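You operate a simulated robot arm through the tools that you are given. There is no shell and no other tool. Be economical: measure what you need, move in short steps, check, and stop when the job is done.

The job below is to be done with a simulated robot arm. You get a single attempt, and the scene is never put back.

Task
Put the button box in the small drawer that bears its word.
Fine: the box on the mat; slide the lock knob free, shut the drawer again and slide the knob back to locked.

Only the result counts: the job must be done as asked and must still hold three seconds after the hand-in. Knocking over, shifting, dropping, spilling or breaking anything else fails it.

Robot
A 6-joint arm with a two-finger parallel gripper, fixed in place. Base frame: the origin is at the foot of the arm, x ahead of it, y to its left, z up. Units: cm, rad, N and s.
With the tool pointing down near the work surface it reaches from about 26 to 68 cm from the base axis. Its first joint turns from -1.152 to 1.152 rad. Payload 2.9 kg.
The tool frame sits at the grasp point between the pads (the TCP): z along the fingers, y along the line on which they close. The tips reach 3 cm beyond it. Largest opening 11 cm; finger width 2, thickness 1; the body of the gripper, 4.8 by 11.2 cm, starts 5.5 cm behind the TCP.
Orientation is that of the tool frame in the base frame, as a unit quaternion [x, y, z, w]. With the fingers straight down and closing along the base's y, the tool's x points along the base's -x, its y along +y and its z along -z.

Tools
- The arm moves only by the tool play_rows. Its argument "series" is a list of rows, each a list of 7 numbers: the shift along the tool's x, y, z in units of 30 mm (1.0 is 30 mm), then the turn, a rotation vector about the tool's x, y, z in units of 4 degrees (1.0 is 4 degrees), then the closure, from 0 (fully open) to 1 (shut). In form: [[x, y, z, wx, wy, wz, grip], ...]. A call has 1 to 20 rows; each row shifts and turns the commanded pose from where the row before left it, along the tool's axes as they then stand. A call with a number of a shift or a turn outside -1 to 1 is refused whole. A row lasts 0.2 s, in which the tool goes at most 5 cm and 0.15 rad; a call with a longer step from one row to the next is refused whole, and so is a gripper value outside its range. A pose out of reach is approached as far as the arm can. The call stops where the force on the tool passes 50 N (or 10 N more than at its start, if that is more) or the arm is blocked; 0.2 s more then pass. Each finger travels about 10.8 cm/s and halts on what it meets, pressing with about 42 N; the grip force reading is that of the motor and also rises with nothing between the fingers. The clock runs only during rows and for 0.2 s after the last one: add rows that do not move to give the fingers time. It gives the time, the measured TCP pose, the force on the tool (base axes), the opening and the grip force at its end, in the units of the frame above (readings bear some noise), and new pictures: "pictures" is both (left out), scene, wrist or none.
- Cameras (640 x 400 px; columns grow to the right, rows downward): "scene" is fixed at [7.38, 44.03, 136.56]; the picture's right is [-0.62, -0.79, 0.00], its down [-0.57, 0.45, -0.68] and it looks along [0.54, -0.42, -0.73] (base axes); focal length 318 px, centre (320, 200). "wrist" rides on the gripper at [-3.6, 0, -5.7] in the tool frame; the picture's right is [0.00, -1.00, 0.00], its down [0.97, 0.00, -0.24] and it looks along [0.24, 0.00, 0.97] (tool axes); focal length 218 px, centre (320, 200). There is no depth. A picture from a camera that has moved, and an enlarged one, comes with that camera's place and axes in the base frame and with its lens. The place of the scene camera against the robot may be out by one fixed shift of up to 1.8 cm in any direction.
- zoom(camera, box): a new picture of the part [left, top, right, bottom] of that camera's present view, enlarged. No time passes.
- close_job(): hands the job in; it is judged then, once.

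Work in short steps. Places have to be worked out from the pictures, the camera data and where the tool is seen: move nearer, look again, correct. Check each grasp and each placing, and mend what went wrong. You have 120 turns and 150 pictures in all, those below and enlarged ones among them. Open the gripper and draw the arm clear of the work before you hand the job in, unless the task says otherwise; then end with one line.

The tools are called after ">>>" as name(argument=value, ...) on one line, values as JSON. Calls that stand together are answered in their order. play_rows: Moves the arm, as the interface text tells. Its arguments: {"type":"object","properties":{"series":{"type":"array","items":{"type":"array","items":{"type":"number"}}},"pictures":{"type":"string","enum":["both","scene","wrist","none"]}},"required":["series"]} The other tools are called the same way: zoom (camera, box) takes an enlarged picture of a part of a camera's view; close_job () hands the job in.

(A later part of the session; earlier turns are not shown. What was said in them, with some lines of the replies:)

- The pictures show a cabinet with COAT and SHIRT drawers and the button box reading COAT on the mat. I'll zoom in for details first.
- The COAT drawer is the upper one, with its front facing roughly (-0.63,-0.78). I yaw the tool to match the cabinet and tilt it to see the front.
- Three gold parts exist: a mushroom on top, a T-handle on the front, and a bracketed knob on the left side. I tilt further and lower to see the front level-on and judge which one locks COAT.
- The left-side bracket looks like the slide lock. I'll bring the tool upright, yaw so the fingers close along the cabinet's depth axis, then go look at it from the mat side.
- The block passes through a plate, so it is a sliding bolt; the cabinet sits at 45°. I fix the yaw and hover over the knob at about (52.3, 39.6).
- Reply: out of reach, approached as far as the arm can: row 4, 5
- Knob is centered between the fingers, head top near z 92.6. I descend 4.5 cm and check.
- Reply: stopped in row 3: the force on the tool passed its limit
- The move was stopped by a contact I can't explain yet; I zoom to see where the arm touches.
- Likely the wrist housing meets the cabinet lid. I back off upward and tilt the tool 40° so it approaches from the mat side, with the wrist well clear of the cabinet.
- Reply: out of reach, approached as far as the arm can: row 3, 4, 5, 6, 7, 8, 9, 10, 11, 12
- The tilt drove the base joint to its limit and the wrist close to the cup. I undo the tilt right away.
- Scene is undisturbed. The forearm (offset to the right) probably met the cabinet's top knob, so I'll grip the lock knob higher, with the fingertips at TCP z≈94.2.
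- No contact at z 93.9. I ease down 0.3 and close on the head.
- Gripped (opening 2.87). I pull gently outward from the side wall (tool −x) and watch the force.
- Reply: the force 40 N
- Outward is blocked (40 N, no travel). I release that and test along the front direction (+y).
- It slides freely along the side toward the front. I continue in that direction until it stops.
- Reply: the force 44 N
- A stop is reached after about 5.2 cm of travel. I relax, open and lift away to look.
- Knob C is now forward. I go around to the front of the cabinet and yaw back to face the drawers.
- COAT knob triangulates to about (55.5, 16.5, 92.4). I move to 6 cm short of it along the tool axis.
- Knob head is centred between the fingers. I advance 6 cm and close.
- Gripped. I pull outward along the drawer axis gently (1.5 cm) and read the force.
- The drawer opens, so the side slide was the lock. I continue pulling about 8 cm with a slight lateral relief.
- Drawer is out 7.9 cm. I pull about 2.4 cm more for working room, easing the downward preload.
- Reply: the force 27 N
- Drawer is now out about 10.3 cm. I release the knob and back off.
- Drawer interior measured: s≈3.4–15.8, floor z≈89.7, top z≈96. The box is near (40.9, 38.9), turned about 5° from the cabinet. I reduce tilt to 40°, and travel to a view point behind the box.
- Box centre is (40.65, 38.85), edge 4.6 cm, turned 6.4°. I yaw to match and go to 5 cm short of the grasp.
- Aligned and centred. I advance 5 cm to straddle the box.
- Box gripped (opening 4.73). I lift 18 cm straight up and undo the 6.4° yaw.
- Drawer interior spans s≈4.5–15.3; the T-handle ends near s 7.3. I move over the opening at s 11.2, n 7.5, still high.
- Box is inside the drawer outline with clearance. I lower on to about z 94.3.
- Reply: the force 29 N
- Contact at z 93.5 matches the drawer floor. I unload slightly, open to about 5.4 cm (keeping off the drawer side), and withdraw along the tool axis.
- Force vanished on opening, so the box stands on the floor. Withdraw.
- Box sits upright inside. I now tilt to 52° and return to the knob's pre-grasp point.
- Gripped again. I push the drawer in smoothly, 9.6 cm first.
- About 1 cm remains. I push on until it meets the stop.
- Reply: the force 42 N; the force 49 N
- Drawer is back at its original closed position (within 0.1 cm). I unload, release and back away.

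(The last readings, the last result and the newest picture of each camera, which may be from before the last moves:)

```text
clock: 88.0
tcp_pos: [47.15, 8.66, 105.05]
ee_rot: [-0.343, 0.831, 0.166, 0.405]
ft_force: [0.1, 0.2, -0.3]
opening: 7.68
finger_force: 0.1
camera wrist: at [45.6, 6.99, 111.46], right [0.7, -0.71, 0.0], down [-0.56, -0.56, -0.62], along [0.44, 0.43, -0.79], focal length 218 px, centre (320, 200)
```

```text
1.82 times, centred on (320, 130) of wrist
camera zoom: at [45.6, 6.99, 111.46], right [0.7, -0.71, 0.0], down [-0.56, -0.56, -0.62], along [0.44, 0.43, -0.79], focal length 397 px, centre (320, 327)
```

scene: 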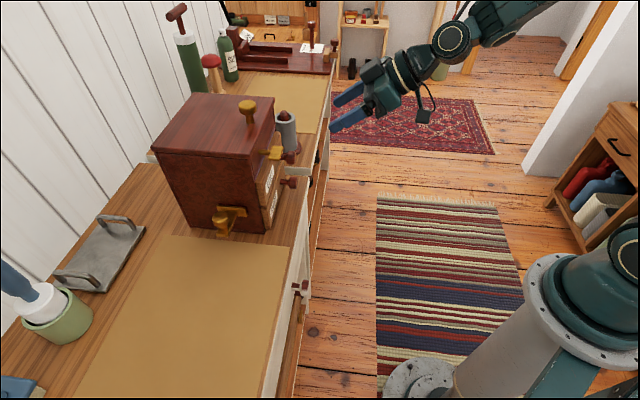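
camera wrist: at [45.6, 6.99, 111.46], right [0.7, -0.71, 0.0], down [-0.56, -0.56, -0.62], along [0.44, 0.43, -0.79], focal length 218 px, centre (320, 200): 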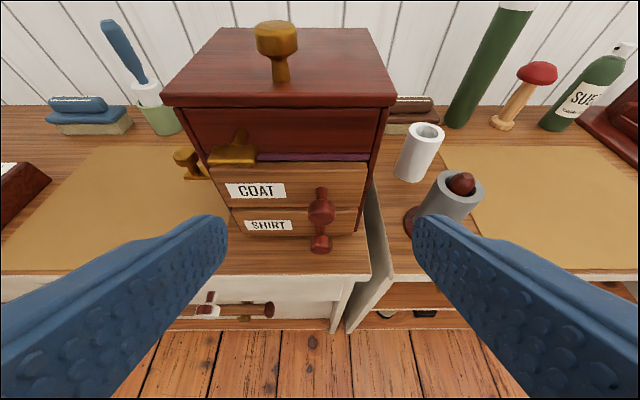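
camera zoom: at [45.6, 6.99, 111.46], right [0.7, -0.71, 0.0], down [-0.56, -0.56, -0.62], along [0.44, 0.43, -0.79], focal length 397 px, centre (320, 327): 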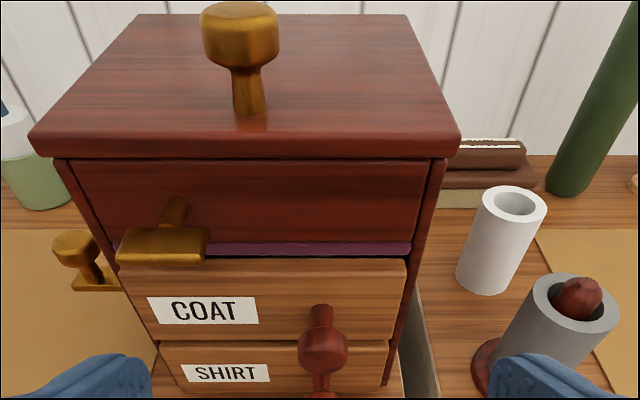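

Drawer is shut. Now back to the lock knob: tool upright, yaw −90°, then over it.

>>> play_rows(series=[[0, 0, -1, 0, 0, 0, 0.3], [0, 0, -1, 0, 0, 0, 0.3], [0, 0, 0, 0, 1, 0, 0.3], [0, 0, 0, 0, 1, 0, 0.3], [0, 0, 0, 0, 1, 0, 0.3], [0, 0, 0, 0, 1, 0, 0.3], [0, 0, 0, 0, 1, 0, 0.3], [0, 0, 0, 0, 1, 0, 0.3], [0, 0, 0, 0, 1, 0, 0.3], [0, 0, 0, 0, 1, 0, 0.3], [0, 0, 0, 0, 1, 0, 0.3], [0, 0, 0, 0, 1, 0, 0.3], [0, 0, 0, 0, 1, 0, 0.3], [0, 0, 0, 0, 1, 0, 0.3], [0, 0, 0, 0, 1, 0, 0.3]], pictures="none")

>>> play_rows(series=[[0, 0, 0, 0, 0, -1, 0.3], [0, 0, 0, 0, 0, -1, 0.3], [0, 0, 0, 0, 0, -1, 0.3], [0, 0, 0, 0, 0, -1, 0.3], [0, 0, 0, 0, 0, -1, 0.3], [0, 0, 0, 0, 0, -1, 0.3], [0, 0, 0, 0, 0, -1, 0.3], [0, 0, 0, 0, 0, -1, 0.3], [0, 0, 0, 0, 0, -1, 0.3], [0, 0, 0, 0, 0, -1, 0.3], [0, 0, 0, 0, 0, -1, 0.3], [0, 0, 0, 0, 0, -1, 0.3], [0, 0, 0, 0, 0, -1, 0.3], [0, 0, 0, 0, 0, -1, 0.3], [0, 0, 0, 0, 0, -1, 0.3], [0, 0, 0, 0, 0, -1, 0.3], [0, 0, 0, 0, 0, -1, 0.3], [0, 0, 0, 0, 0, -1, 0.3], [0, 0, 0, 0, 0, -1, 0.3], [0, 0, 0, 0, 0, -1, 0.3]], pictures="none")

>>> play_rows(series=[[0, 0, 0, 0, 0, -1, 0.3], [0, 0, 0, 0, 0, -1, 0.3], [0, 0, 0, 0, 0, -0.5, 0.3]], pictures="none")

```text
clock: 91.2
tcp_pos: [43.68, 5.2, 108.6]
ee_rot: [-0.38, 0.925, -0.002, 0.001]
ft_force: [0.7, 0.1, -0.1]
opening: 7.72
finger_force: 0.0
```

```text
clock: 95.3
tcp_pos: [43.85, 5.21, 108.65]
ee_rot: [0.886, -0.463, 0.002, 0.0]
ft_force: [-0.5, -0.5, 0.7]
opening: 7.7
finger_force: 0.1
```

```text
clock: 96.2
tcp_pos: [43.87, 5.13, 108.57]
ee_rot: [0.923, -0.385, 0.002, 0.001]
ft_force: [0.2, 0.3, 0.8]
opening: 7.68
finger_force: 0.0
```

>>> play_rows(series=[[-0.8, -0.538, 0, 0, 0, 0, 0.3], [-0.8, -0.538, 0, 0, 0, 0, 0.3], [-0.8, -0.538, 0, 0, 0, 0, 0.3], [-0.8, -0.538, 0, 0, 0, 0, 0.3], [-0.8, -0.538, 0, 0, 0, 0, 0.3], [-0.8, -0.538, 0, 0, 0, 0, 0.3], [-0.8, -0.538, 0, 0, 0, 0, 0.3], [-0.137, -0.938, 0, 0, 0, 0, 0.3], [-0.137, -0.938, 0, 0, 0, 0, 0.3], [-0.137, -0.938, 0, 0, 0, 0, 0.3], [-0.137, -0.938, 0, 0, 0, 0, 0.3], [-0.137, -0.938, 0, 0, 0, 0, 0.3], [0, 0, 0.9, 0, 0, 0, 0.3], [0, 0, 0.9, 0, 0, 0, 0.3], [0, 0, 0.9, 0, 0, 0, 0.35], [0, 0, 0, 0, 0, 0, 0.4]], pictures="wrist")

```text
clock: 99.5
tcp_pos: [48.66, 36.46, 100.59]
ee_rot: [0.923, -0.386, 0.002, 0.001]
ft_force: [0.8, -0.3, -0.4]
opening: 6.6
finger_force: 0.1
camera wrist: at [46.12, 38.85, 106.44], right [0.71, 0.7, 0.0], down [0.68, -0.69, 0.24], along [0.17, -0.17, -0.97], focal length 218 px, centre (320, 200)
```

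wrist: 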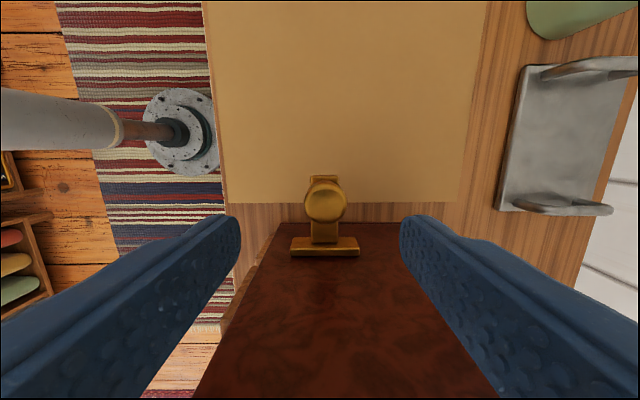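

Knob is centred below. I descend to z≈93.7 and grip.

>>> play_rows(series=[[0, -0.09, 0.8, 0, 0, 0, 0.4], [0, 0, 0.8, 0, 0, 0, 0.4], [0, 0, 0.68, 0, 0, 0, 0.4], [0, 0, 0, 0, 0, 0, 0.4], [0, 0, 0, 0, 0, 0, 0.55], [0, 0, 0, 0, 0, 0, 0.7], [0, 0, 0, 0, 0, 0, 0.8], [0, 0, 0, 0, 0, 0, 0.8]], pictures="wrist")

```text
clock: 101.3
tcp_pos: [48.94, 36.35, 93.73]
ee_rot: [0.923, -0.385, 0.002, 0.0]
ft_force: [4.4, 4.4, -3.0]
opening: 2.85
finger_force: 45.0
camera wrist: at [46.42, 39.02, 99.49], right [0.71, 0.7, 0.0], down [0.68, -0.69, 0.24], along [0.17, -0.17, -0.97], focal length 218 px, centre (320, 200)
```

wrist: 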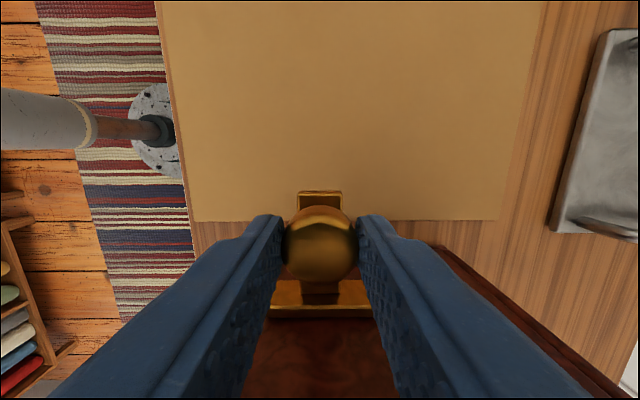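

Gripped. I slide it back toward the rear, 4.8 cm first.

>>> play_rows(series=[[0, -0.15, 0, 0, 0, 0, 0.8], [0, -0.15, 0, 0, 0, 0, 0.8], [0, -0.15, 0, 0, 0, 0, 0.8], [0, -0.15, 0, 0, 0, 0, 0.8], [0, -0.15, 0, 0, 0, 0, 0.8], [0, -0.15, 0, 0, 0, 0, 0.8], [0, -0.15, 0, 0, 0, 0, 0.8], [0, -0.15, 0, 0, 0, 0, 0.8], [0, -0.15, 0, 0, 0, 0, 0.8], [0, -0.15, 0, 0, 0, 0, 0.8], [0, -0.1, 0, 0, 0, 0, 0.8], [0, 0, 0, 0, 0, 0, 0.8]], pictures="wrist")

```text
clock: 104.0
tcp_pos: [52.33, 40.02, 93.74]
ee_rot: [0.923, -0.385, 0.002, -0.001]
ft_force: [7.7, -7.2, 14.6]
opening: 2.86
finger_force: 45.2
camera wrist: at [49.83, 42.46, 99.48], right [0.71, 0.7, 0.0], down [0.68, -0.69, 0.24], along [0.17, -0.17, -0.97], focal length 218 px, centre (320, 200)
```

wrist: 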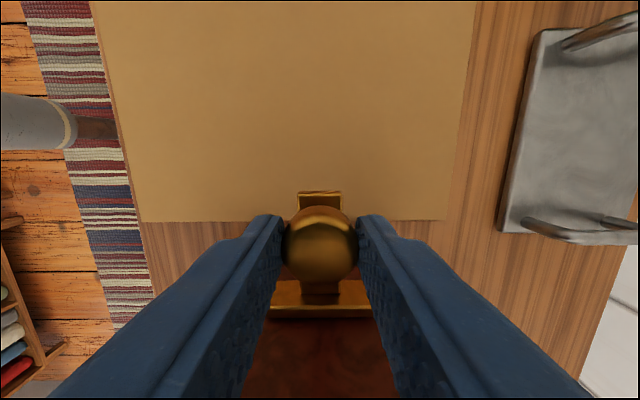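

Nearly at the original place; I push the last few millimetres to feel the stop.

>>> play_rows(series=[[0.02, -0.07, -0.03, 0, 0, 0, 0.8], [0, -0.07, 0, 0, 0, 0, 0.8], [0, 0, 0, 0, 0, 0, 0.8]], pictures="none")

```text
clock: 104.8
tcp_pos: [52.55, 40.22, 93.73]
ee_rot: [0.923, -0.385, 0.001, 0.001]
ft_force: [-2.9, -11.7, 16.1]
opening: 2.85
finger_force: 45.1
```

>>> play_rows(series=[[-0.02, -0.07, -0.04, 0, 0, 0, 0.8], [0, 0, 0, 0, 0, 0, 0.8], [0, 0, 0, 0, 0, 0, 0.8]], pictures="none")

```text
clock: 105.5
tcp_pos: [52.67, 40.18, 93.64]
ee_rot: [0.923, -0.385, -0.001, 0.005]
ft_force: [-14.0, -25.7, 5.8]
opening: 2.83
finger_force: 45.0
```

Firm stop reached at the locked end. I unload, release and lift away.

>>> play_rows(series=[[0, 0.06, 0, 0, 0, 0, 0.8], [0, 0, 0, 0, 0, 0, 0.65], [0, 0, 0, 0, 0, 0, 0.5], [0, 0, 0, 0, 0, 0, 0.4], [0, 0, -0.5, 0, 0, 0, 0.4], [0, 0, -0.6, 0, 0, 0, 0.4], [-0.5, 0.7, -0.6, 0, 0, 0, 0.3], [-0.7, 0.7, -0.6, 0, 0, 0, 0.3], [-0.8, 0.6, -0.5, 0, 0, 0, 0.2], [-0.9, 0.4, -0.5, 0, 0, 0, 0], [-0.9, 0.4, -0.3, 0, 0, 0, 0]])

>>> zoom(camera="scene", box=[140, 80, 330, 320])

```text
clock: 108.0
tcp_pos: [38.38, 42.51, 104.82]
ee_rot: [0.923, -0.385, 0.001, 0.001]
ft_force: [0.2, 0.0, 0.5]
opening: 11.01
finger_force: 0.0
camera wrist: at [36.0, 44.99, 110.56], right [0.71, 0.7, 0.0], down [0.68, -0.69, 0.24], along [0.17, -0.17, -0.97], focal length 218 px, centre (320, 200)
```

scene: 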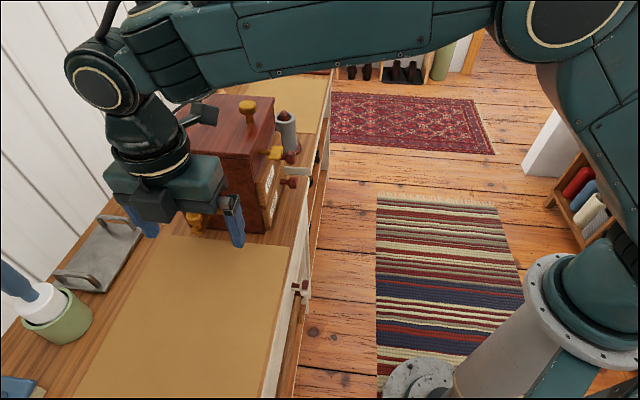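
wrist: 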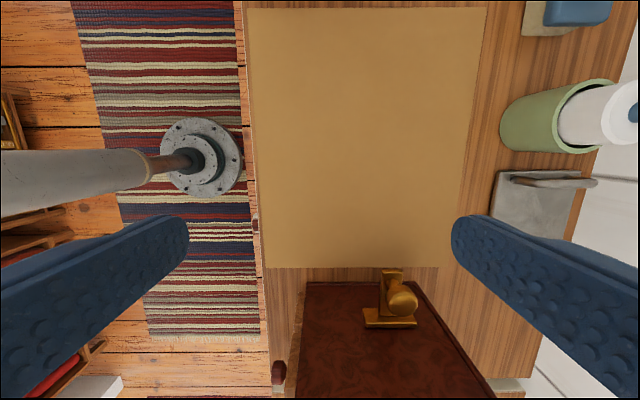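

```text
1.67 times, centred on (235, 200) of scene
camera zoom: at [7.38, 44.03, 136.56], right [-0.62, -0.79, 0.0], down [-0.57, 0.45, -0.68], along [0.54, -0.42, -0.73], focal length 529 px, centre (462, 200)
```

zoom: 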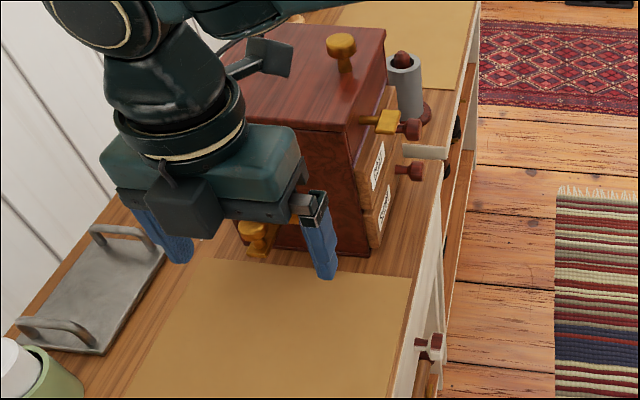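

Everything matches the start apart from the box. I move the arm clear and take a last look.

>>> play_rows(series=[[0, 0, -0.6, 0, 0, 0, 0], [0.637, 0.66, -0.1, 0, 0, 0, 0], [0.637, 0.66, -0.1, 0, 0, 0, 0], [0.637, 0.66, -0.1, 0, 0, 0, 0], [0.637, 0.66, -0.1, 0, 0, 0, 0], [0.637, 0.66, -0.1, 0, 0, 0, 0], [0.637, 0.66, -0.1, 0, 0, 0, 0], [0.637, 0.66, -0.1, 0, 0, 0, 0], [0.637, 0.66, -0.1, 0, 0, 0, 0], [0.637, 0.66, -0.1, 0, 0, 0, 0], [0.637, 0.66, -0.1, 0, 0, 0, 0]], pictures="none")

>>> zoom(camera="scene", box=[140, 80, 330, 320])

```text
clock: 110.3
tcp_pos: [37.98, 15.22, 109.48]
ee_rot: [0.923, -0.386, 0.002, -0.001]
ft_force: [0.1, 0.1, -0.3]
opening: 11.03
finger_force: 0.0
```

```text
1.67 times, centred on (235, 200) of scene
camera zoom: at [7.38, 44.03, 136.56], right [-0.62, -0.79, 0.0], down [-0.57, 0.45, -0.68], along [0.54, -0.42, -0.73], focal length 529 px, centre (462, 200)
```

zoom: 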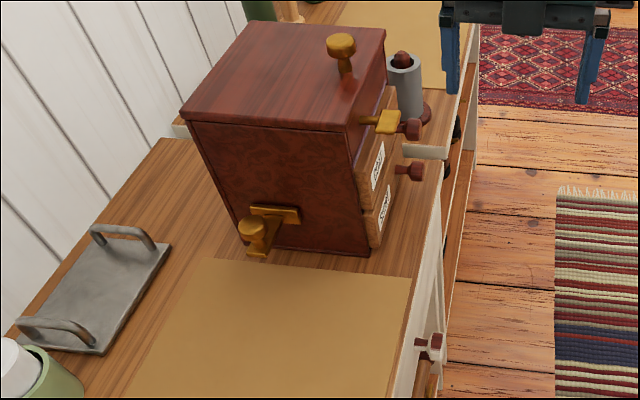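

The cabinet matches its starting look: drawer shut and knob at its locked end, with the box inside. I hand in.

>>> close_job()

```text
The job is handed in.
```

The button box is in the COAT drawer, the drawer is shut, and the lock knob is back at its locked end; nothing else looked moved in the last picture.
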